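You operate a simulated robot arm through the tools that you are given. There is no shell and no other tool. Be economical: measure what you need, move in short steps, check, and stop when the job is done.

The job below is to be done with a simulated robot arm. You get a single attempt, and the scene is never put back.

Task
Glue the block with the teal band on the corner ledge and clamp it till set.
Fine: cover over to the oil size; glue all over the ledge with the blue brush, brush back; leave the yellow brush; arm over, black knob down to the green band. Set down upright: squat brush with blue handle.

Only the result counts: the job must be done as asked and must still hold three seconds after the hand-in. Knocking over, shifting, dropping, spilling or breaking anything else fails it. A push-on lid holds only when it is set on centred and level and pressed home; a screw cap is set on level and turned clockwise until tight.

Robot
A 6-joint arm with a two-finger parallel gripper, fixed in place. Base frame: the origin is at the foot of the arm, x ahead of it, y to its left, z up. Readings come in mm, rad, newtons and seconds.
With the tool pointing down near the work surface it reaches from about 240 to 640 mm from the base axis. Its first joint turns from -1.152 to 1.152 rad. Payload 2.7 kg.
The tool frame sits at the grasp point between the pads (the TCP): z along the fingers, y along the line on which they close. The tips reach 23 mm beyond it. The gripper opens to 94 mm. The fingers are 38 mm wide and 10 mm thick; the gripper's body (54 by 96 mm) begins 39 mm behind the TCP.
Orientation is told as [roll, pitch, yaw] about the base's x, y, z axes, in that order, counted from this pose: with the fingers straight down and closing along the base's y, the tool's x points along the base's -x, its y along +y and its z along -z.

Tools
- The arm moves only by the tool nudge_tool. Its argument "increments" is a list that holds one entry, the list of rows, each a list of 6 numbers: the shift along the tool's x, y, z in units of 200 mm (1.0 is 200 mm), then the turn, a rotation vector about the tool's x, y, z in units of 90 degrees (1.0 is 90 degrees). In form: [[[dx, dy, dz, rx, ry, rz], ...]]. A call has 1 to 8 rows; each row is the pose to reach, as a shift and turn from the pose commanded when the call began, along the tool's axes at that moment. "fingers" is the gripper command, from -1 (fully open) to 1 (shut), values between in proportion, set as the call begins (left out, the last holds). A call with a number of a shift or a turn outside -1 to 1 is refused whole. A row lasts 0.2 s, in which the tool goes at most 50 mm and 0.15 rad; a call with a longer step from one row to the next is refused whole, and so is a gripper value outside its range. A pose out of reach is approached as far as the arm can. The call stops where the force on the tool passes 40 N (or 10 N more than at its start, if that is more) or the arm is blocked; 0.2 s more then pass. The fingers move at their own pace (about 45 mm/s each) and stop on an object; they squeeze with about 33 N. The grip force told is the motor's: it shows also when the fingers shut on nothing. Time passes only in rows, and 0.2 s behind the last, so rows that repeat a pose let the fingers close. The reply holds the time, the measured pose of the TCP, the force on the tool along the base axes, the opening and the grip force, in the units named above and with some noise, with the torque about the TCP (base axes, N m) and any sound that the robot's microphone picked up, and new pictures: "show" is both (left out), scene, wrist or none.
- Cameras (640 x 400 px; columns grow to the right, rows downward): "scene" is fixed at [61.3, -423, 1410.1]; the picture's right is [0.88, -0.47, 0.00], its down [-0.24, -0.46, -0.85] and it looks along [0.40, 0.75, -0.52] (base axes); focal length 342 px, centre (320, 200). "wrist" rides on the gripper at [86, 16, -74] in the tool frame; the picture's right is [-0.18, 0.98, 0.00], its down [-0.58, -0.11, -0.81] and it looks along [-0.79, -0.15, 0.59] (tool axes); focal length 243 px, centre (320, 200). There is no depth. A picture from a camera that has moved, and an enlarged one, comes with that camera's place and axes in the base frame and with its lens.
- enlarge(camera, box): a new picture of the part [left, top, right, bottom] of that camera's present view, enlarged. The clock stands still meanwhile.
- job_done(): hands the job in; it is judged then, once.

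Go step by step. Nothing tells you positions but the pictures and the camera data: compare them with the known pose of the tool, close in by small moves and look again before you grip or let go. The budget is 120 turns and 200 pictures, counting those below and the enlarged ones. Unless the task says otherwise, let go and move clear before handing in, and close with one line.

The tools are called after ">>>" as name(argument=value, ...) on one line, values as JSON. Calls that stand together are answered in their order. nudge_tool: Moves the arm, as the interface text tells. Its arguments: {"type":"object","properties":{"increments":{"type":"array","items":{"type":"array","items":{"type":"array","items":{"type":"number"}}}},"fingers":{"type":"number"},"show":{"type":"string","enum":["both","scene","wrist","none"]}},"required":["increments"]} The other tools are called the same way: enlarge (camera, box) takes an enlarged picture of a part of a camera's view; job_done () hands the job in.

At the start:

```text
clock: 0.0
tool_pos: [291.4, 178.8, 1212.2]
tcp_rot: [0.0, 0.0, 0.0]
wrist_force: [-0.6, 1.2, 0.1]
wrist_torque: [0.0, -0.02, 0.03]
opening: 94.1
grip_force: 0.1
```

scene: 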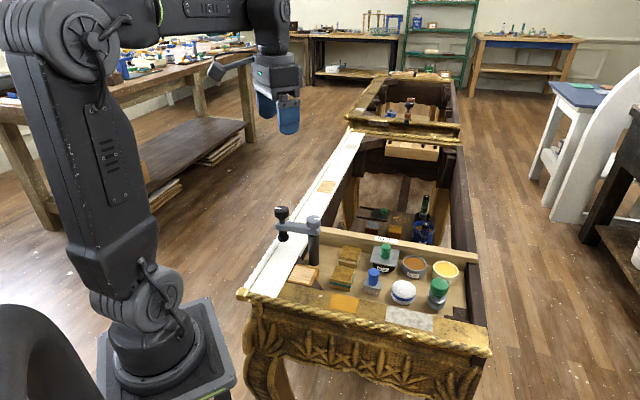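
wrist: 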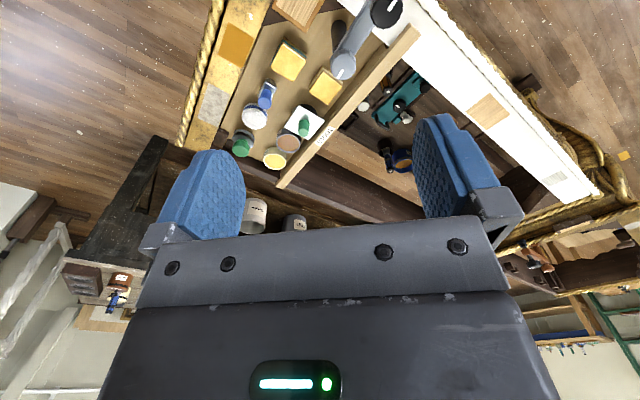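

I see an upturned table frame with a compartment holding blocks, pots and brushes, and a clamp on a post. I'll look closer first.

>>> enlarge(camera="scene", box=[230, 190, 390, 290])

>>> enlarge(camera="scene", box=[340, 220, 500, 340])

>>> enlarge(camera="wrist", box=[180, 0, 440, 180])

```text
4.00 times, centred on (310, 240) of scene
camera zoom: at [61.3, -423.0, 1410.1], right [0.88, -0.47, 0.0], down [-0.24, -0.46, -0.85], along [0.4, 0.75, -0.52], focal length 1369 px, centre (360, 40)
```

zoom: 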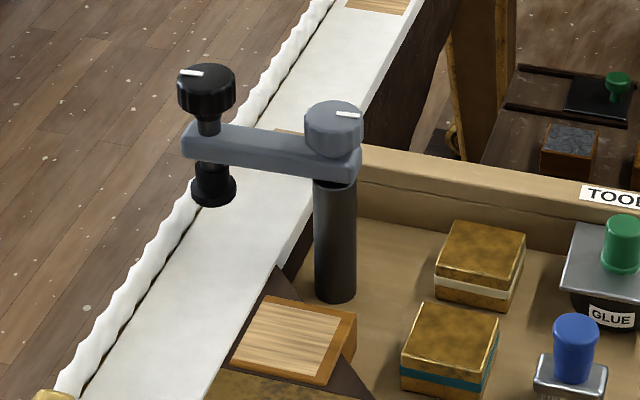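

```text
3.33 times, centred on (420, 280) of scene
camera zoom: at [61.3, -423.0, 1410.1], right [0.88, -0.47, 0.0], down [-0.24, -0.46, -0.85], along [0.4, 0.75, -0.52], focal length 1141 px, centre (-13, -67)
```

zoom: 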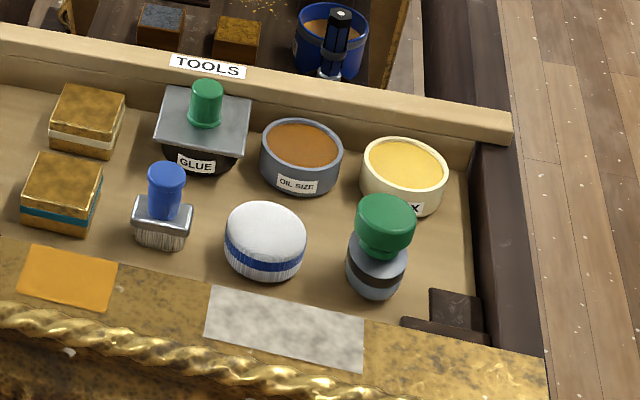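

```text
2.22 times, centred on (310, 90) of wrist
camera zoom: at [205.7, 194.7, 1285.9], right [0.18, 0.98, 0.0], down [0.58, -0.11, 0.81], along [0.79, -0.15, -0.59], focal length 539 px, centre (342, 444)
```

zoom: 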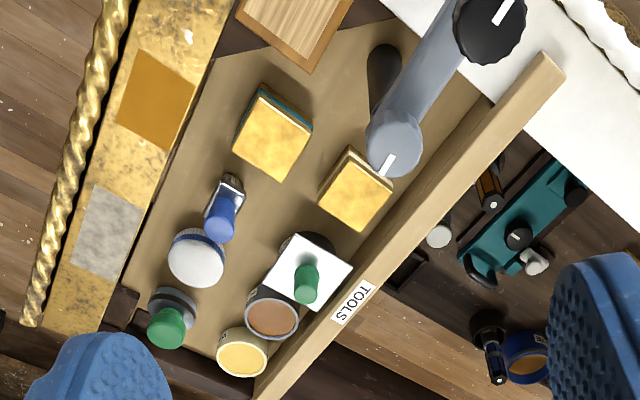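

The compartment sits near z≈790 with the clamp post near (374,196). I'll lower the tool for a nearer view.

>>> nudge_tool(increments=[[[0, -0.05, 0.2, 0, 0, 0], [0, -0.1, 0.4, 0, 0, 0], [0, -0.15, 0.6, 0, 0, 0], [0, -0.2, 0.8, 0, 0, 0]]], show="both")

```text
clock: 1.0
tool_pos: [294.6, 138.9, 1050.5]
tcp_rot: [-0.001, 0.0, -0.001]
wrist_force: [-1.0, -0.1, 0.4]
wrist_torque: [0.0, 0.02, -0.02]
opening: 93.7
grip_force: 0.0
camera wrist: at [207.7, 154.8, 1124.8], right [0.18, 0.98, 0.0], down [0.58, -0.11, 0.81], along [0.79, -0.15, -0.59], focal length 243 px, centre (320, 200)
```

scene: 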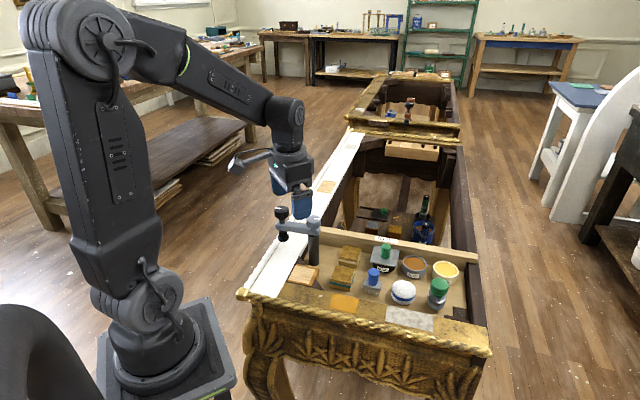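
wrist: 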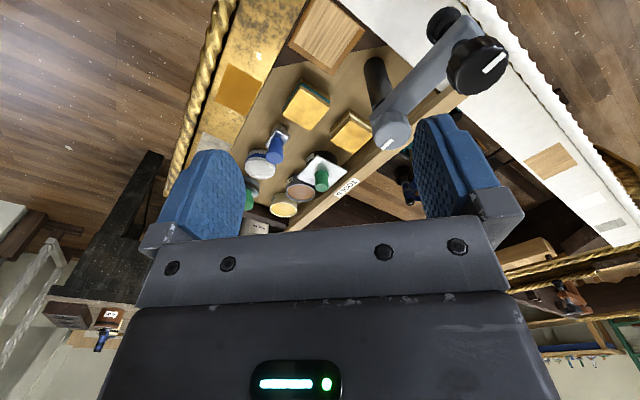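

The ledge, blocks and clamp are all in the wrist view; I'll enlarge both views to measure.

>>> enlarge(camera="wrist", box=[240, 0, 400, 100])

>>> enlarge(camera="wrist", box=[230, 110, 390, 210])

>>> enlarge(camera="wrist", box=[350, 0, 510, 100])

```text
4.00 times, centred on (320, 50) of wrist
camera zoom: at [207.7, 154.8, 1124.8], right [0.18, 0.98, 0.0], down [0.58, -0.11, 0.81], along [0.79, -0.15, -0.59], focal length 970 px, centre (320, 800)
```

zoom: 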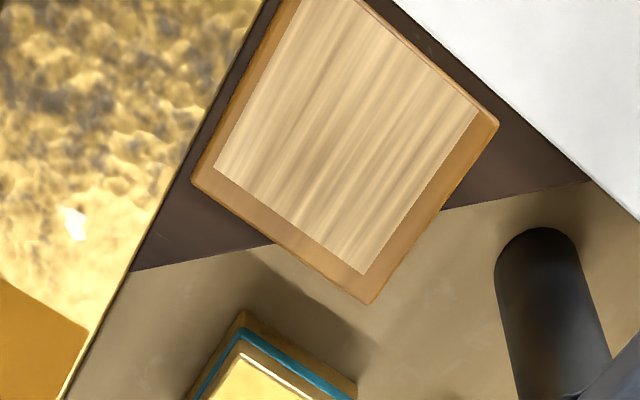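

```text
4.00 times, centred on (310, 160) of wrist
camera zoom: at [207.7, 154.8, 1124.8], right [0.18, 0.98, 0.0], down [0.58, -0.11, 0.81], along [0.79, -0.15, -0.59], focal length 970 px, centre (360, 360)
```

zoom: 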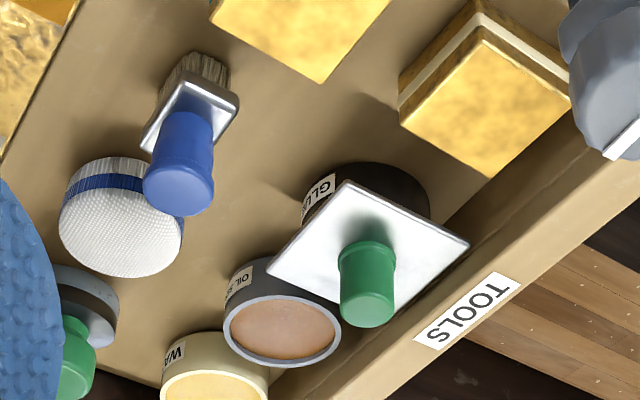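

```text
4.00 times, centred on (430, 50) of wrist
camera zoom: at [207.7, 154.8, 1124.8], right [0.18, 0.98, 0.0], down [0.58, -0.11, 0.81], along [0.79, -0.15, -0.59], focal length 970 px, centre (-120, 800)
```

zoom: 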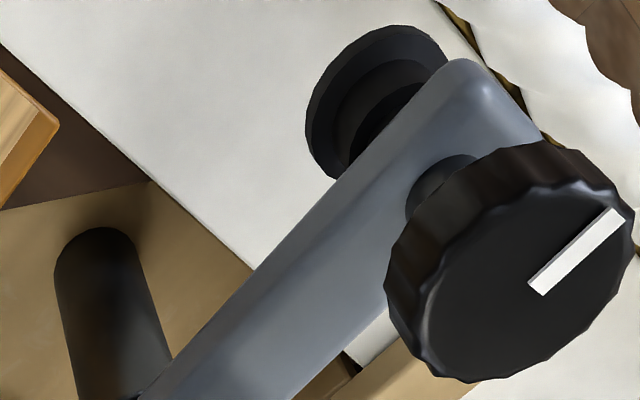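

Ledge top ≈ (316,141,819) with its square at 45°, teal block ≈ (405,98), glue cover knob ≈ (529,98,858), oil size pot ≈ (583,45,821). I'll move above the cover with a 45° yaw.

>>> nudge_tool(increments=[[[-0.15, -0.035, 0.05, 0, 0, -0.083], [-0.3, -0.07, 0.1, 0, 0, -0.167], [-0.45, -0.1, 0.15, 0, 0, -0.25], [-0.65, -0.14, 0.2, 0, 0, -0.333], [-0.8, -0.17, 0.25, 0, 0, -0.417], [-0.95, -0.2, 0.3, 0, 0, -0.5]]], show="both")

```text
clock: 2.4
tool_pos: [483.9, 98.6, 991.7]
tcp_rot: [0.002, -0.001, 0.788]
wrist_force: [0.2, 0.1, 0.2]
wrist_torque: [-0.01, 0.02, 0.01]
opening: 94.0
grip_force: 0.0
camera wrist: at [412.0, 47.8, 1066.0], right [-0.57, 0.82, 0.0], down [0.49, 0.34, 0.81], along [0.66, 0.46, -0.59], focal length 243 px, centre (320, 200)
```

scene: 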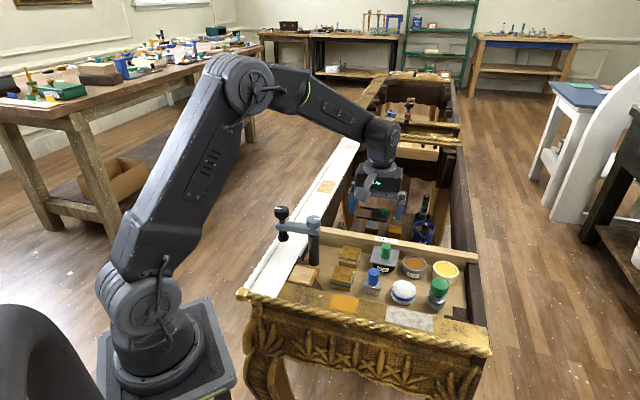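
wrist: 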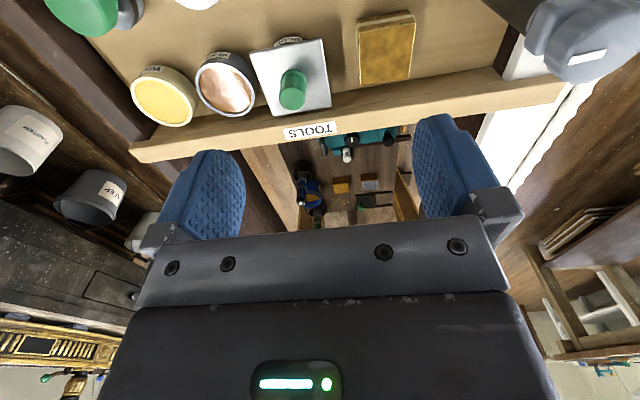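

The knob triangulates consistently at (529,98). I'll move directly above it and look.

>>> nudge_tool(increments=[[[-0.08, -0.08, 0.1, 0, 0, 0], [-0.157, -0.162, 0.2, 0, 0, 0], [-0.157, -0.162, 0.4, 0, 0, 0]]], show="both")

```text
clock: 3.2
tool_pos: [529.4, 96.5, 910.4]
tcp_rot: [-0.001, 0.0, 0.785]
wrist_force: [0.7, -0.3, 0.8]
wrist_torque: [-0.01, 0.01, 0.03]
opening: 93.9
grip_force: 0.1
camera wrist: at [457.7, 47.1, 983.0], right [-0.57, 0.82, 0.0], down [0.49, 0.33, 0.81], along [0.66, 0.46, -0.59], focal length 243 px, centre (320, 200)
```

scene: 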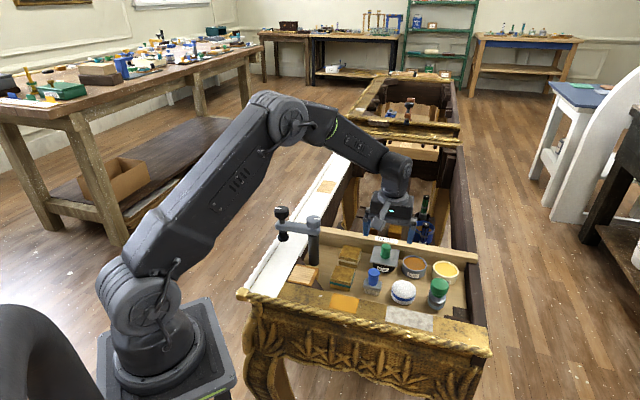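
wrist: 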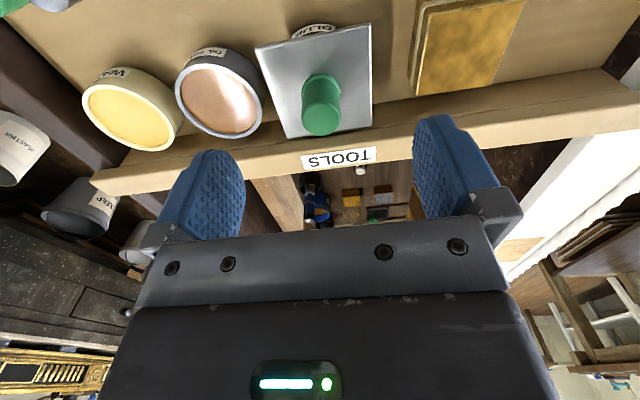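

The knob is centred under the fingers. I'll descend and close on it.

>>> nudge_tool(increments=[[[0, 0, 0.12, 0, 0, 0], [0, 0, 0.22, 0, 0, 0], [0, 0, 0.265, 0, 0, 0]]], show="wrist")

```text
clock: 4.0
tool_pos: [527.4, 99.2, 857.4]
tcp_rot: [-0.001, 0.001, 0.786]
wrist_force: [1.3, -0.1, -0.8]
wrist_torque: [0.0, -0.06, -0.03]
opening: 93.9
grip_force: 0.1
camera wrist: at [455.7, 48.3, 931.4], right [-0.57, 0.82, 0.0], down [0.49, 0.33, 0.81], along [0.67, 0.46, -0.59], focal length 243 px, centre (320, 200)
```

wrist: 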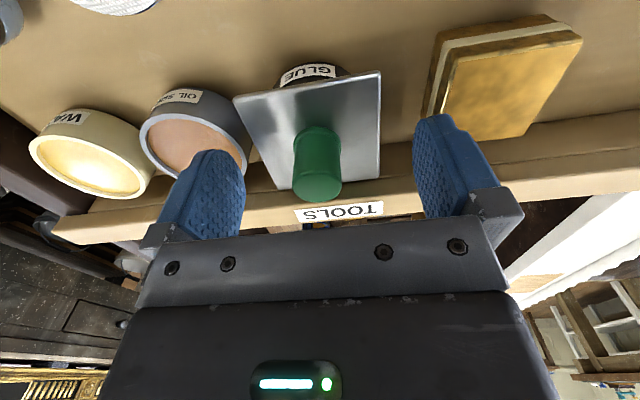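

Centred; closing on the knob.

>>> nudge_tool(increments=[[[0, 0, 0, 0, 0, 0], [0, 0, 0, 0, 0, 0], [0, 0, 0, 0, 0, 0], [0, 0, 0, 0, 0, 0], [0, 0, 0, 0, 0, 0]]], fingers=1, show="none")

>>> nudge_tool(increments=[[[0, 0, -0.03, 0, 0, 0], [0, 0, -0.08, 0, 0, 0], [0, 0, -0.15, 0, 0, 0], [0, 0, -0.25, 0, 0, 0]]], show="both")

```text
clock: 5.2
tool_pos: [528.2, 97.8, 857.9]
tcp_rot: [-0.001, -0.001, 0.786]
wrist_force: [9.1, -7.9, -2.4]
wrist_torque: [0.4, 0.11, -0.03]
opening: 23.2
grip_force: 41.9
```

```text
clock: 5.6
tool_pos: [528.4, 97.7, 859.2]
tcp_rot: [-0.002, -0.004, 0.786]
wrist_force: [12.2, -0.2, -8.1]
wrist_torque: [0.21, 0.34, 0.1]
opening: 22.9
grip_force: 44.8
stopped in row 1: the force on the tool passed its limit at 48 N (the readings are from after the stop); the commanded pose is now the measured one
camera wrist: at [456.2, 47.3, 931.7], right [-0.56, 0.83, 0.0], down [0.49, 0.33, 0.81], along [0.67, 0.46, -0.59], focal length 243 px, centre (320, 200)
```

scene: 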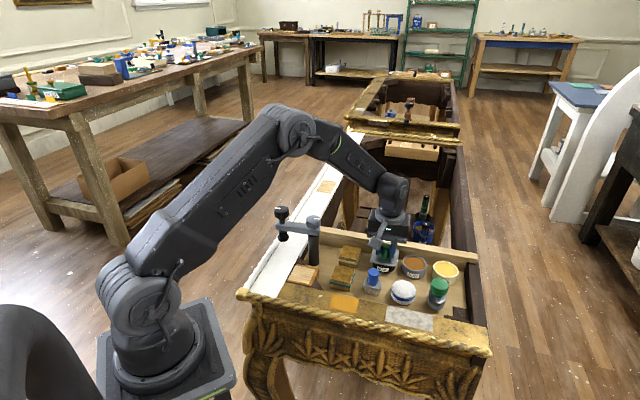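
wrist: 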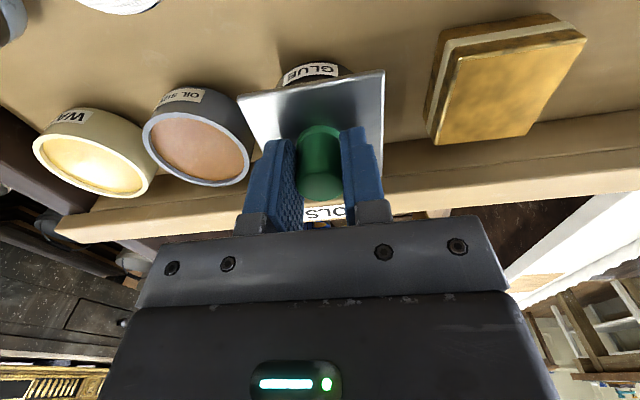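

The cover holds tight (48 N). I'll pull again in small steps to see if it comes free.

>>> nudge_tool(increments=[[[0, 0, -0.006, 0, 0, 0], [0, 0, -0.012, 0, 0, 0], [0, 0, -0.018, 0, 0, 0], [0, 0, -0.024, 0, 0, 0], [0, 0, -0.03, 0, 0, 0], [0, 0, -0.04, 0, 0, 0], [0, 0, -0.05, 0, 0, 0], [0, 0, -0.07, 0, 0, 0]]], show="wrist")

```text
clock: 6.2
tool_pos: [527.8, 97.6, 858.8]
tcp_rot: [-0.003, -0.006, 0.783]
wrist_force: [10.2, 0.3, -8.1]
wrist_torque: [0.16, 0.39, 0.05]
opening: 23.0
grip_force: 45.1
stopped in row 3: the force on the tool passed its limit at 43 N (the readings are from after the stop); the commanded pose is now the measured one
camera wrist: at [456.0, 47.1, 931.6], right [-0.56, 0.83, 0.0], down [0.48, 0.33, 0.81], along [0.67, 0.46, -0.59], focal length 243 px, centre (320, 200)
```

wrist: 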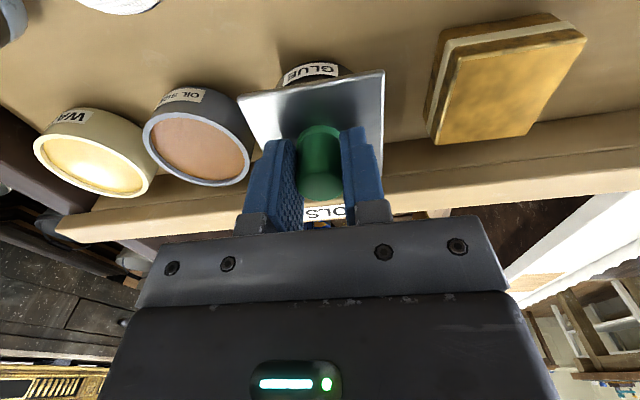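

It's not slipping, just held firmly. I'll pull with gentle force while rocking it about the tool's x axis.

>>> nudge_tool(increments=[[[0, 0, -0.008, 0, 0, 0], [0, 0, -0.008, 0.03, 0, 0], [0, 0, -0.008, 0.06, 0, 0], [0, 0, -0.008, 0, 0, 0], [0, 0, -0.008, -0.03, 0, 0], [0, 0, -0.008, -0.06, 0, 0], [0, 0, -0.008, 0, 0, 0]]], show="wrist")

```text
clock: 7.8
tool_pos: [527.5, 96.2, 862.2]
tcp_rot: [0.0, -0.004, 0.783]
wrist_force: [4.6, -5.1, 1.9]
wrist_torque: [0.59, 0.56, 0.05]
opening: 23.1
grip_force: 45.0
camera wrist: at [455.9, 47.0, 935.3], right [-0.56, 0.83, 0.0], down [0.49, 0.33, 0.81], along [0.67, 0.46, -0.59], focal length 243 px, centre (320, 200)
```

wrist: 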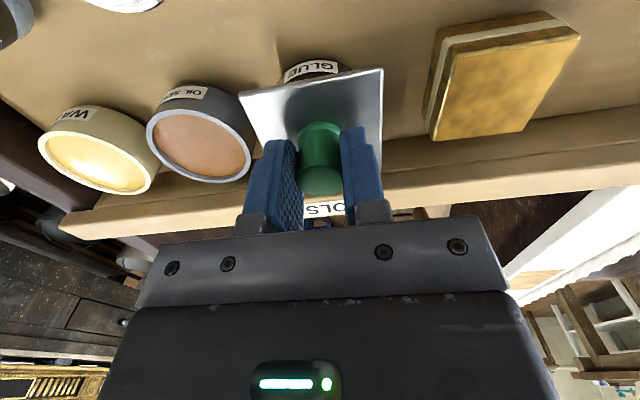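

It rose 3 mm and the force dropped, so it looks free. Lifting slowly.

>>> nudge_tool(increments=[[[0, 0, -0.02, 0, 0, 0], [0, 0, -0.05, 0, 0, 0], [0, 0, -0.1, 0, 0, 0], [0, 0, -0.15, 0, 0, 0], [0, 0, -0.2, 0, 0, 0]]], show="both")

```text
clock: 8.3
tool_pos: [528.8, 97.1, 861.6]
tcp_rot: [-0.001, -0.004, 0.783]
wrist_force: [11.3, -0.2, -9.0]
wrist_torque: [0.14, 0.35, 0.06]
opening: 23.0
grip_force: 45.5
stopped in row 2: the force on the tool passed its limit at 44 N (the readings are from after the stop); the commanded pose is now the measured one
camera wrist: at [455.7, 46.9, 935.6], right [-0.56, 0.83, 0.0], down [0.49, 0.33, 0.81], along [0.67, 0.46, -0.59], focal length 243 px, centre (320, 200)
```

scene: 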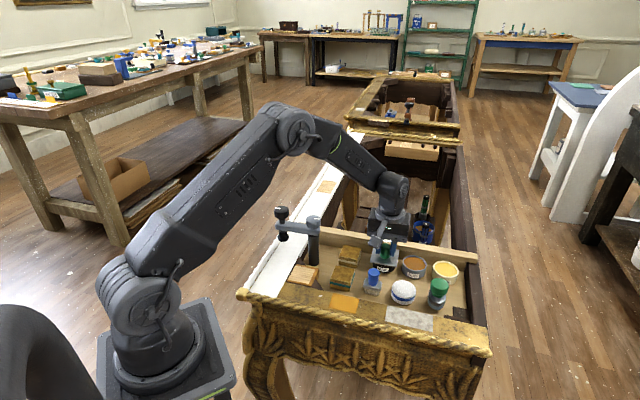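
wrist: 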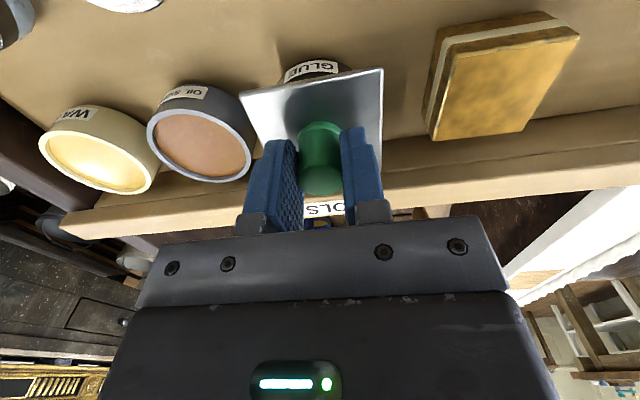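

The fingers slid up the knob rather than freeing the cover. I'll regrip lower down.

>>> nudge_tool(increments=[[[0, 0, 0, 0, 0, 0], [0, 0, 0.01, 0, 0, 0], [0, 0, 0.025, 0, 0, 0], [0, 0, 0.036, 0, 0, 0]]], fingers=0.2, show="wrist")

>>> enlarge(camera="wrist", box=[200, 40, 440, 220])

>>> enlarge(camera="scene", box=[340, 200, 440, 280])

```text
clock: 9.3
tool_pos: [525.9, 98.3, 855.5]
tcp_rot: [0.0, -0.001, 0.785]
wrist_force: [0.0, 0.2, -0.5]
wrist_torque: [-0.02, 0.03, 0.05]
opening: 37.6
grip_force: 0.1
camera wrist: at [455.3, 48.2, 928.7], right [-0.56, 0.83, 0.0], down [0.49, 0.33, 0.81], along [0.67, 0.45, -0.59], focal length 243 px, centre (320, 200)
```

wrist: 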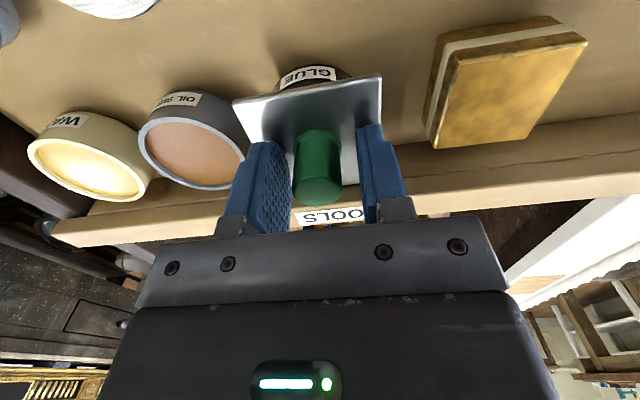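

```text
2.22 times, centred on (320, 130) of wrist
camera zoom: at [455.3, 48.2, 928.7], right [-0.56, 0.83, 0.0], down [0.49, 0.33, 0.81], along [0.67, 0.45, -0.59], focal length 539 px, centre (320, 356)
```

zoom: 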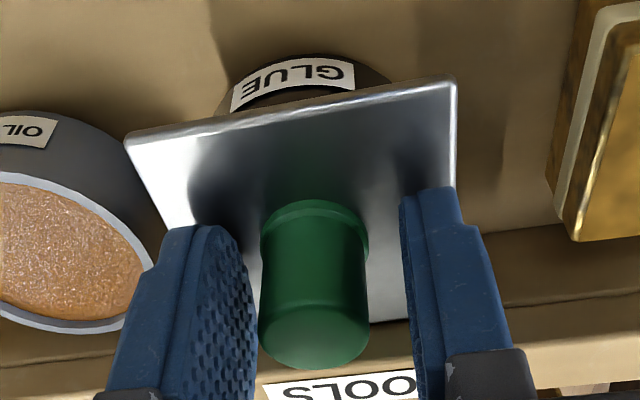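

```text
5.00 times, centred on (390, 240) of scene
camera zoom: at [61.3, -423.0, 1410.1], right [0.88, -0.47, 0.0], down [-0.24, -0.46, -0.85], along [0.4, 0.75, -0.52], focal length 1712 px, centre (-30, 0)
```

zoom: 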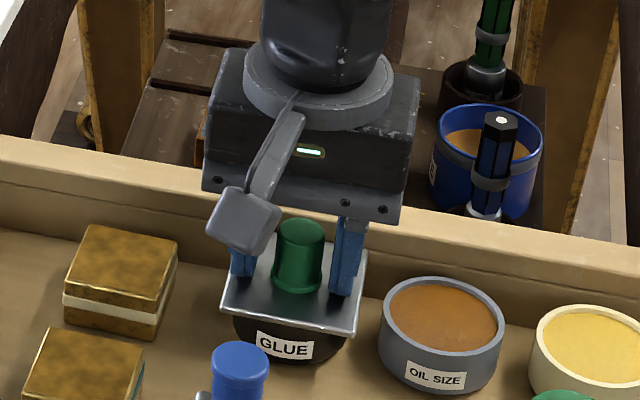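

The grip spot is good. I'll close and pull in gradually rising force steps.

>>> nudge_tool(increments=[[[0, 0, 0, 0, 0, 0], [0, 0, 0, 0, 0, 0], [0, 0, 0, 0, 0, 0], [0, 0, -0.005, 0, 0, 0], [0, 0, -0.01, 0, 0, 0]]], fingers=1, show="none")

```text
clock: 10.5
tool_pos: [527.9, 98.0, 854.5]
tcp_rot: [0.0, 0.0, 0.783]
wrist_force: [20.1, -8.1, -24.1]
wrist_torque: [0.7, -0.32, -0.1]
opening: 23.1
grip_force: 44.9
```

>>> nudge_tool(increments=[[[0, -0.007, 0, 0, 0, 0], [0, -0.007, -0.004, 0, 0, 0]]], show="none")

>>> nudge_tool(increments=[[[0, 0, -0.004, 0, 0, 0]]], show="none")

>>> nudge_tool(increments=[[[0, 0, -0.004, 0, 0, 0]]], show="none")

```text
clock: 11.2
tool_pos: [527.7, 97.4, 854.9]
tcp_rot: [-0.001, -0.005, 0.786]
wrist_force: [10.8, -0.5, -8.1]
wrist_torque: [0.08, 0.29, 0.07]
opening: 23.3
grip_force: 44.5
stopped in row 2: the force on the tool passed its limit at 44 N (the readings are from after the stop); the commanded pose is now the measured one
```

```text
clock: 11.6
tool_pos: [526.7, 97.9, 855.2]
tcp_rot: [-0.002, -0.005, 0.784]
wrist_force: [22.8, 1.7, -22.6]
wrist_torque: [0.23, 0.1, 0.03]
opening: 23.1
grip_force: 45.2
```

```text
clock: 12.1
tool_pos: [528.4, 98.8, 854.9]
tcp_rot: [-0.004, -0.007, 0.785]
wrist_force: [11.6, -0.3, -7.5]
wrist_torque: [0.15, 0.24, 0.1]
opening: 23.2
grip_force: 45.2
stopped in row 1: the force on the tool passed its limit at 44 N (the readings are from after the stop); the commanded pose is now the measured one
```

Pulling up loads the x axis too; I'll cancel the sideways force before pulling further.

>>> nudge_tool(increments=[[[-0.004, -0.004, 0, 0, 0, 0], [-0.006, -0.006, -0.004, 0, 0, 0]]], show="none")

```text
clock: 12.7
tool_pos: [527.5, 97.0, 856.4]
tcp_rot: [0.0, -0.001, 0.786]
wrist_force: [2.0, -3.0, -16.2]
wrist_torque: [0.48, -1.07, -0.04]
opening: 23.1
grip_force: 45.4
```

>>> nudge_tool(increments=[[[-0.002, -0.002, -0.005, 0, 0, 0]]], show="none")

>>> nudge_tool(increments=[[[-0.001, -0.001, -0.003, 0, 0, 0]]], show="none")

>>> nudge_tool(increments=[[[-0.001, -0.001, -0.003, 0, 0, 0]]], show="none")

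```text
clock: 13.1
tool_pos: [528.9, 98.1, 854.8]
tcp_rot: [0.003, 0.0, 0.785]
wrist_force: [1.9, -1.5, -28.9]
wrist_torque: [0.18, -0.83, 0.01]
opening: 23.2
grip_force: 45.4
```

```text
clock: 13.5
tool_pos: [528.6, 97.6, 855.2]
tcp_rot: [0.003, 0.002, 0.785]
wrist_force: [-4.7, -6.6, -25.9]
wrist_torque: [0.11, -0.58, 0.06]
opening: 23.3
grip_force: 45.2
```

```text
clock: 13.9
tool_pos: [527.4, 97.3, 856.0]
tcp_rot: [0.003, 0.004, 0.784]
wrist_force: [-2.1, -7.0, -31.9]
wrist_torque: [-0.23, -0.43, 0.03]
opening: 23.2
grip_force: 45.6
```

>>> nudge_tool(increments=[[[0.001, -0.001, -0.004, 0, 0, 0]]], show="none")

>>> nudge_tool(increments=[[[0.001, -0.001, -0.004, 0, 0, 0]]], show="none")

>>> nudge_tool(increments=[[[0, 0, -0.004, 0, 0, 0]]], show="wrist")

```text
clock: 14.3
tool_pos: [527.7, 97.5, 855.5]
tcp_rot: [0.004, 0.001, 0.783]
wrist_force: [2.7, -5.1, -33.2]
wrist_torque: [-0.85, 0.26, -0.1]
opening: 23.2
grip_force: 45.3
```

```text
clock: 14.7
tool_pos: [527.9, 96.2, 856.3]
tcp_rot: [0.003, 0.001, 0.782]
wrist_force: [5.1, -2.8, -38.0]
wrist_torque: [-0.59, -0.04, -0.04]
opening: 23.1
grip_force: 44.5
```

```text
clock: 15.1
tool_pos: [527.6, 96.1, 858.2]
tcp_rot: [0.003, 0.002, 0.784]
wrist_force: [5.5, 1.0, -39.4]
wrist_torque: [-0.34, -0.33, -0.01]
opening: 23.1
grip_force: 44.9
camera wrist: at [456.7, 46.9, 930.9], right [-0.56, 0.83, 0.0], down [0.49, 0.33, 0.8], along [0.66, 0.46, -0.59], focal length 243 px, centre (320, 200)
```

wrist: 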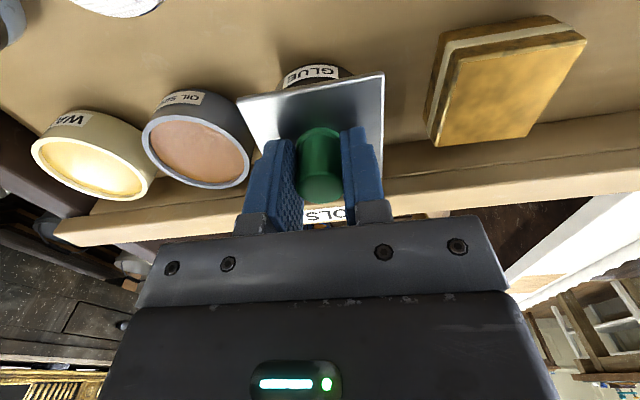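

The grip begins to slip near 40 N, so a straight pull isn't enough. I'll ease off, then try a twist with light upward load.

>>> nudge_tool(increments=[[[0, 0, 0.008, 0, 0, 0], [0, 0, 0.008, 0, 0, -0.05], [0, 0, 0.008, 0, 0, -0.1], [0, 0, 0.008, 0, 0, -0.15], [0, 0, 0.008, 0, 0, -0.2]]], show="both")

>>> enlarge(camera="scene", box=[340, 200, 440, 280])

```text
clock: 16.3
tool_pos: [530.4, 96.6, 860.0]
tcp_rot: [-0.002, -0.004, 1.098]
wrist_force: [-1.0, -1.2, -20.9]
wrist_torque: [0.29, -0.01, -0.6]
opening: 23.0
grip_force: 44.9
camera wrist: at [476.6, 26.5, 932.9], right [-0.79, 0.61, 0.0], down [0.36, 0.47, 0.81], along [0.49, 0.64, -0.59], focal length 243 px, centre (320, 200)
```

scene: 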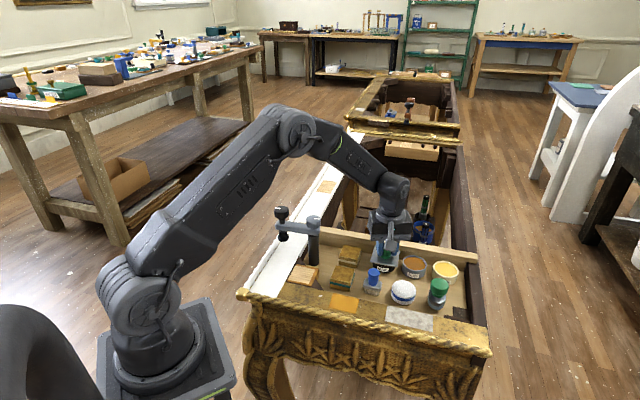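
wrist: 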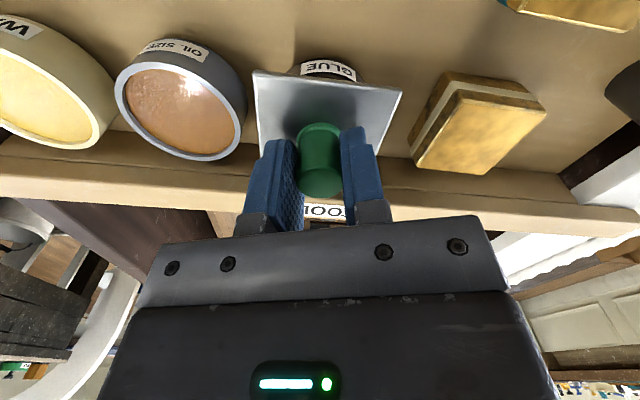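

```text
5.00 times, centred on (390, 240) of scene
camera zoom: at [61.7, -423.0, 1410.1], right [0.88, -0.47, 0.0], down [-0.25, -0.46, -0.85], along [0.4, 0.75, -0.52], focal length 1712 px, centre (-30, 0)
```

zoom: 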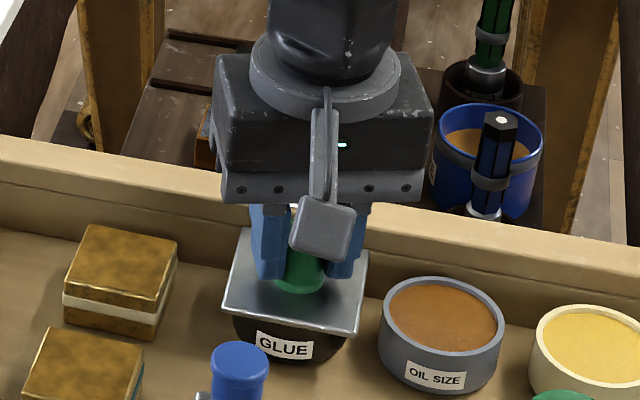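

The plate hasn't turned (edges still at 45°) and my fingers slip on the round knob. I'll open, square up again and take hold of the plate's edges instead, with tips just above the neighbouring rims.

>>> nudge_tool(increments=[[[0, 0, 0, 0, 0, 0], [0, 0, 0, 0, 0, 0.05], [0, 0, 0, 0, 0, 0.1], [0, 0, 0, 0, 0, 0.15], [0, 0, 0, 0, 0, 0.2], [0, 0, 0, 0, 0, 0.2]]], fingers=-1, show="none")

```text
clock: 17.7
tool_pos: [529.2, 96.9, 859.6]
tcp_rot: [-0.002, -0.005, 0.784]
wrist_force: [-0.2, 0.3, -0.7]
wrist_torque: [0.04, 0.02, 0.02]
opening: 94.0
grip_force: 0.1
```

>>> nudge_tool(increments=[[[0, 0, 0.03, 0, 0, 0], [0, 0, 0.06, 0, 0, 0], [0, 0, 0.06, 0, 0, 0]]], show="wrist")

>>> enlarge(camera="wrist", box=[140, 50, 460, 250])

>>> enlarge(camera="scene", box=[350, 220, 430, 280])

```text
clock: 18.5
tool_pos: [529.9, 96.1, 848.9]
tcp_rot: [0.0, -0.007, 0.784]
wrist_force: [0.2, 0.3, -0.2]
wrist_torque: [0.01, 0.03, 0.01]
opening: 94.2
grip_force: 0.0
camera wrist: at [458.0, 46.6, 922.0], right [-0.56, 0.83, 0.0], down [0.48, 0.33, 0.81], along [0.67, 0.46, -0.59], focal length 243 px, centre (320, 200)
```

wrist: 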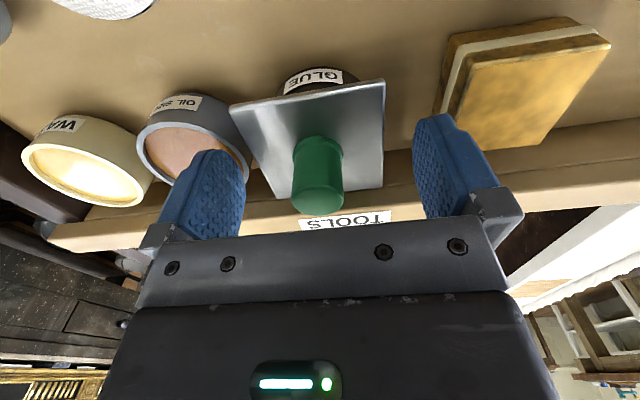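

```text
2.00 times, centred on (300, 150) of wrist
camera zoom: at [458.0, 46.6, 922.0], right [-0.56, 0.83, 0.0], down [0.48, 0.33, 0.81], along [0.67, 0.46, -0.59], focal length 485 px, centre (360, 300)
```

zoom: 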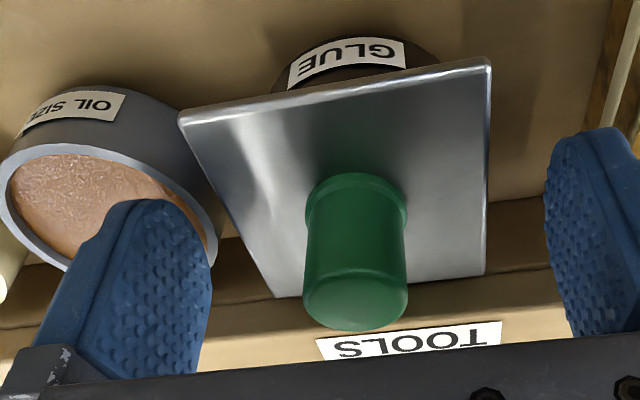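

```text
6.67 times, centred on (390, 250) of scene
camera zoom: at [61.3, -423.0, 1410.1], right [0.88, -0.47, 0.0], down [-0.24, -0.46, -0.85], along [0.4, 0.75, -0.52], focal length 2282 px, centre (-147, -133)
```

zoom: 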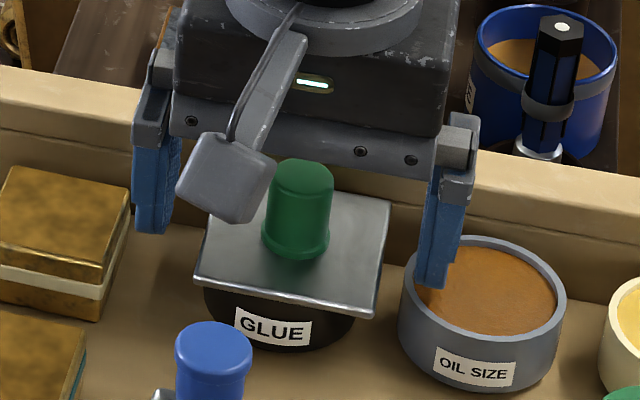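

>>> nudge_tool(increments=[[[0, -0.004, 0, 0, 0, 0], [0, -0.004, 0, 0, 0, 0], [0, -0.004, 0, 0, 0, 0]]], fingers=-0.45, show="none")

>>> enlarge(camera="wrist", box=[160, 50, 480, 250])

>>> enlarge(camera="scene", box=[350, 220, 430, 280])

```text
clock: 19.3
tool_pos: [529.9, 97.5, 847.4]
tcp_rot: [0.0, -0.006, 0.784]
wrist_force: [0.6, 0.3, 0.5]
wrist_torque: [0.0, 0.02, 0.0]
opening: 68.3
grip_force: 0.0
```

```text
2.00 times, centred on (320, 150) of wrist
camera zoom: at [458.4, 46.3, 921.8], right [-0.56, 0.83, 0.0], down [0.48, 0.33, 0.81], along [0.67, 0.46, -0.59], focal length 485 px, centre (320, 300)
```

zoom: 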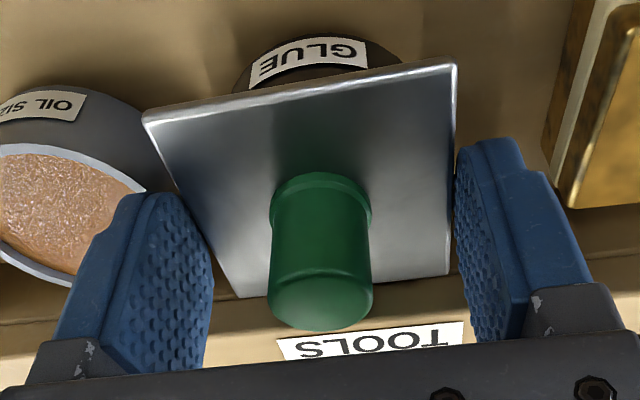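

```text
6.67 times, centred on (390, 250) of scene
camera zoom: at [61.3, -423.0, 1410.1], right [0.88, -0.47, 0.0], down [-0.24, -0.46, -0.85], along [0.4, 0.75, -0.52], focal length 2282 px, centre (-147, -133)
```

zoom: 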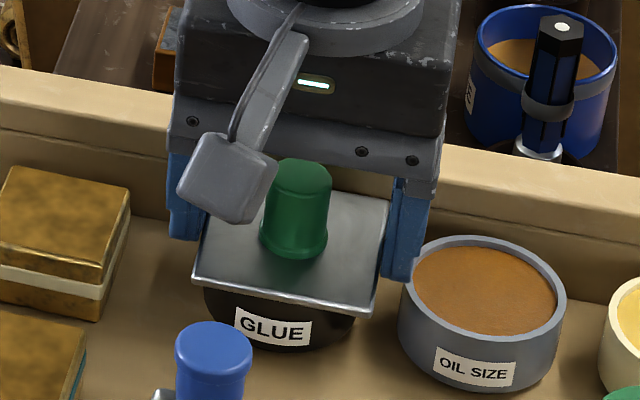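

Fingers flank the plate. Descend slightly and close on its edges.

>>> nudge_tool(increments=[[[0, 0, 0.008, 0, 0, 0], [0, 0, 0.018, 0, 0, 0], [0, 0, 0.018, 0, 0, 0]]], show="none")

>>> nudge_tool(increments=[[[0, 0, 0, 0, 0, 0], [0, 0, 0, 0, 0, 0], [0, 0, 0, 0, 0, 0]]], fingers=1, show="wrist")

>>> enlarge(camera="scene", box=[350, 220, 430, 280])

```text
clock: 20.1
tool_pos: [530.8, 97.4, 843.3]
tcp_rot: [-0.002, -0.005, 0.783]
wrist_force: [-1.4, 0.0, 2.6]
wrist_torque: [-0.06, -0.02, -0.02]
opening: 67.9
grip_force: 0.1
```

```text
clock: 20.9
tool_pos: [530.6, 97.0, 843.6]
tcp_rot: [-0.002, -0.007, 0.784]
wrist_force: [-0.6, -1.2, 1.6]
wrist_torque: [-0.11, 0.03, 0.17]
opening: 67.4
grip_force: 45.0
camera wrist: at [458.3, 46.6, 916.6], right [-0.56, 0.83, 0.0], down [0.48, 0.33, 0.81], along [0.67, 0.46, -0.59], focal length 243 px, centre (320, 200)
```

wrist: 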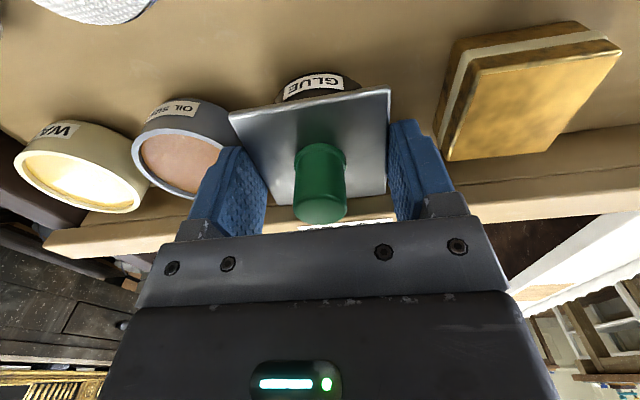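

```text
6.67 times, centred on (390, 250) of scene
camera zoom: at [61.3, -423.1, 1410.1], right [0.88, -0.47, 0.0], down [-0.24, -0.46, -0.85], along [0.4, 0.75, -0.52], focal length 2282 px, centre (-147, -133)
```

zoom: 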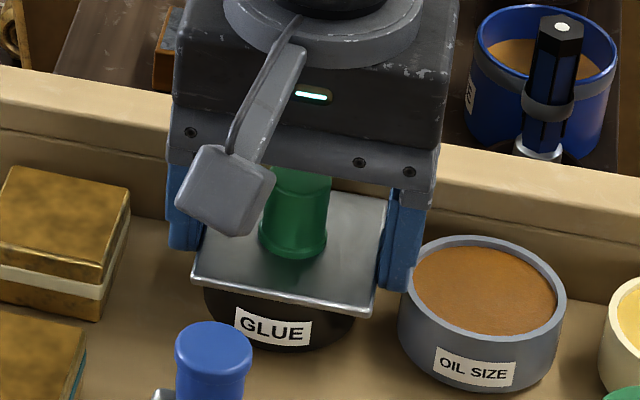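

The plate is gripped at 67 mm. A small careful twist with light lift, reading the torque.

>>> nudge_tool(increments=[[[0, 0, -0.006, 0, 0, -0.015], [0, 0, -0.006, 0, 0, -0.03], [0, 0, -0.006, 0, 0, -0.045]]], show="none")

>>> enlarge(camera="wrist", box=[160, 50, 480, 250])

```text
clock: 21.7
tool_pos: [529.6, 95.6, 843.5]
tcp_rot: [0.001, -0.001, 0.846]
wrist_force: [-0.8, 1.1, -14.9]
wrist_torque: [0.17, 0.03, -3.14]
opening: 69.4
grip_force: 45.5
```

```text
2.00 times, centred on (320, 150) of wrist
camera zoom: at [460.6, 41.4, 917.5], right [-0.61, 0.79, 0.0], down [0.47, 0.36, 0.81], along [0.64, 0.5, -0.59], focal length 485 px, centre (320, 300)
```

zoom: 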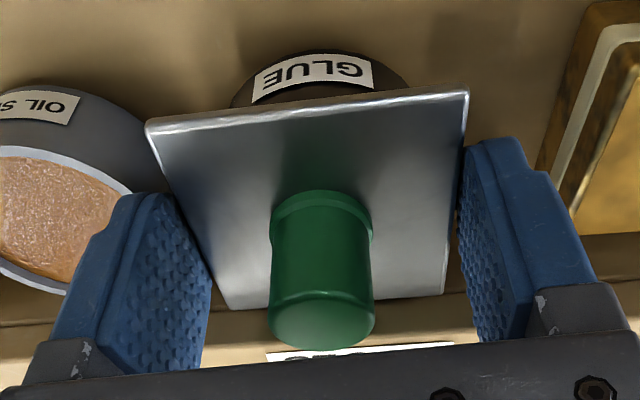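

The lid resists 3 N m of twist, so it isn't threaded. I'll untwist and try to peel it by tilting from the edge grip.

>>> nudge_tool(increments=[[[0, 0, 0.003, 0, 0, 0.02], [0, 0, 0.003, 0, 0, 0.045], [0, 0, 0, 0.015, 0, 0.045], [0, 0, -0.004, 0.03, 0, 0.045], [0, 0, -0.008, 0.045, 0, 0.045]]], show="none")

>>> enlarge(camera="wrist", box=[160, 50, 480, 250])

>>> enlarge(camera="scene", box=[350, 220, 430, 280])

```text
clock: 22.9
tool_pos: [528.9, 96.6, 846.7]
tcp_rot: [-0.072, -0.006, 0.786]
wrist_force: [-6.5, -5.5, -10.5]
wrist_torque: [0.38, 0.93, 0.43]
opening: 67.5
grip_force: 45.0
```

```text
2.00 times, centred on (320, 150) of wrist
camera zoom: at [453.8, 49.4, 918.8], right [-0.56, 0.82, -0.07], down [0.44, 0.37, 0.81], along [0.7, 0.43, -0.58], focal length 485 px, centre (320, 300)
```

zoom: 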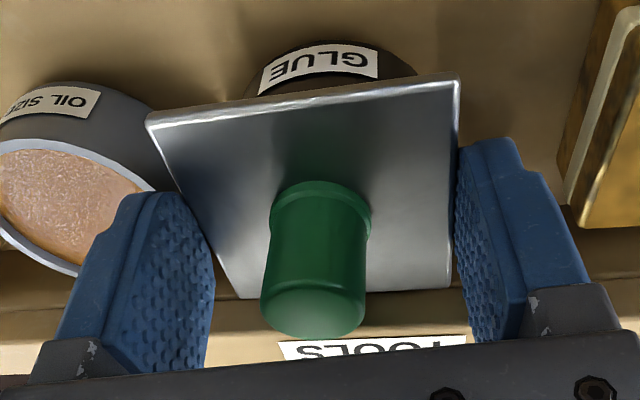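

```text
6.67 times, centred on (390, 250) of scene
camera zoom: at [61.4, -423.2, 1410.1], right [0.88, -0.47, 0.0], down [-0.25, -0.46, -0.85], along [0.4, 0.75, -0.52], focal length 2282 px, centre (-147, -133)
```

zoom: 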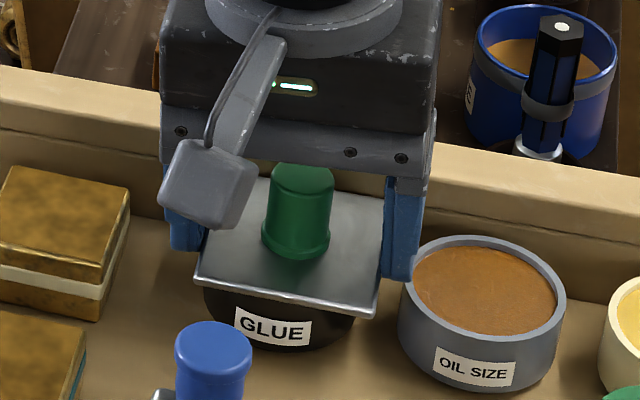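

There seems to be slight movement of the plate; I'll continue tilting and lifting a bit.

>>> nudge_tool(increments=[[[0, 0, -0.008, 0.02, 0, 0], [0, 0, -0.016, 0.04, 0, 0], [0, 0, -0.024, 0.06, 0, 0]]], show="none")

>>> enlarge(camera="scene", box=[350, 220, 430, 280])

```text
clock: 23.7
tool_pos: [530.8, 96.8, 851.1]
tcp_rot: [-0.168, -0.009, 0.783]
wrist_force: [-5.4, -6.0, -5.8]
wrist_torque: [1.67, 1.18, 0.06]
opening: 49.8
grip_force: 44.6
```

```text
6.67 times, centred on (390, 250) of scene
camera zoom: at [61.3, -423.2, 1410.1], right [0.88, -0.47, 0.0], down [-0.25, -0.46, -0.85], along [0.4, 0.75, -0.52], focal length 2282 px, centre (-147, -133)
```

zoom: 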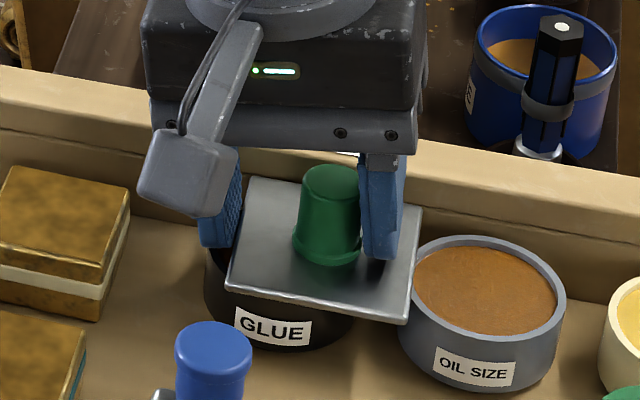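

The cover has come free and rests across the two rims, pinched between its edge and the knob. Let me see the wrist view before regripping.

>>> enlarge(camera="wrist", box=[120, 20, 520, 270])

```text
1.60 times, centred on (320, 145) of wrist
camera zoom: at [450.2, 55.1, 921.2], right [-0.55, 0.82, -0.16], down [0.39, 0.42, 0.82], along [0.74, 0.39, -0.55], focal length 388 px, centre (320, 288)
```

zoom: 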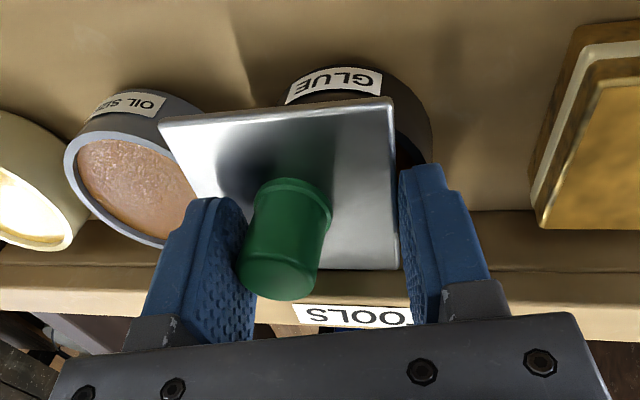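

I'll open gently so the cover rests across both rims, then regrip the knob centrally.

>>> nudge_tool(increments=[[[0, 0, 0, 0, 0, 0], [0, 0, 0, 0, 0, 0], [0, 0, 0, 0, 0, 0]]], fingers=-0.6, show="wrist")

>>> enlarge(camera="scene", box=[350, 220, 430, 280])

```text
clock: 24.5
tool_pos: [531.0, 96.9, 853.1]
tcp_rot: [-0.167, -0.008, 0.784]
wrist_force: [0.7, -0.6, 0.2]
wrist_torque: [0.0, -0.03, -0.03]
opening: 75.2
grip_force: 0.0
camera wrist: at [450.3, 55.1, 921.0], right [-0.55, 0.82, -0.16], down [0.39, 0.42, 0.82], along [0.74, 0.39, -0.55], focal length 243 px, centre (320, 200)
```

wrist: 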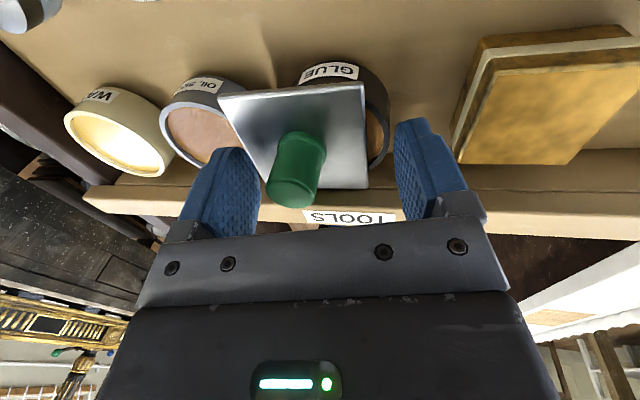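

```text
6.67 times, centred on (390, 250) of scene
camera zoom: at [61.3, -423.0, 1410.1], right [0.88, -0.47, 0.0], down [-0.24, -0.46, -0.85], along [0.4, 0.75, -0.52], focal length 2282 px, centre (-147, -133)
```

zoom: 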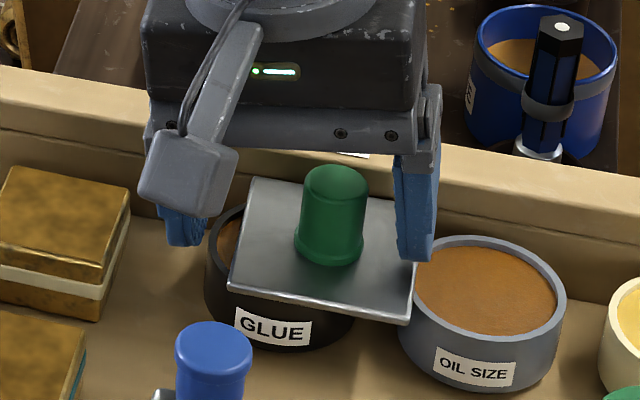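

The cover rests stably across both rims, with the knob now near (540,86). I'll rise, level the tool and centre over it.

>>> nudge_tool(increments=[[[0, -0.02, -0.11, 0, 0, 0], [0.005, -0.092, -0.111, -0.05, 0, 0], [0.005, -0.092, -0.111, -0.107, 0, 0]]], fingers=-0.3, show="wrist")

>>> enlarge(camera="scene", box=[350, 210, 430, 270])

```text
clock: 25.3
tool_pos: [540.2, 86.0, 876.8]
tcp_rot: [0.001, -0.008, 0.787]
wrist_force: [0.0, 0.2, -0.1]
wrist_torque: [-0.01, 0.0, -0.03]
opening: 60.9
grip_force: 0.0
camera wrist: at [467.7, 35.5, 950.0], right [-0.56, 0.83, 0.0], down [0.48, 0.33, 0.81], along [0.67, 0.46, -0.59], focal length 243 px, centre (320, 200)
```

wrist: 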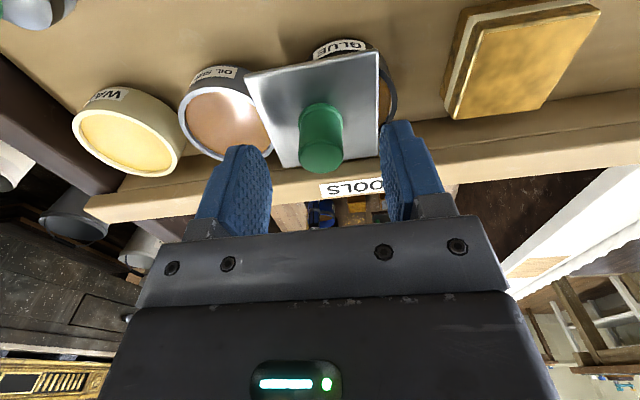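

```text
6.67 times, centred on (390, 240) of scene
camera zoom: at [61.3, -423.0, 1410.1], right [0.88, -0.47, 0.0], down [-0.24, -0.46, -0.85], along [0.4, 0.75, -0.52], focal length 2282 px, centre (-147, -67)
```

zoom: 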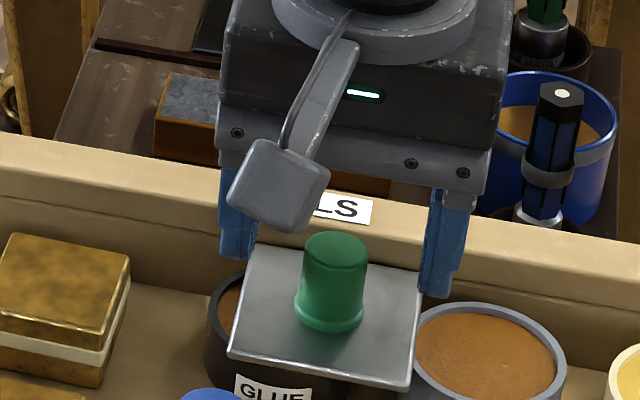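

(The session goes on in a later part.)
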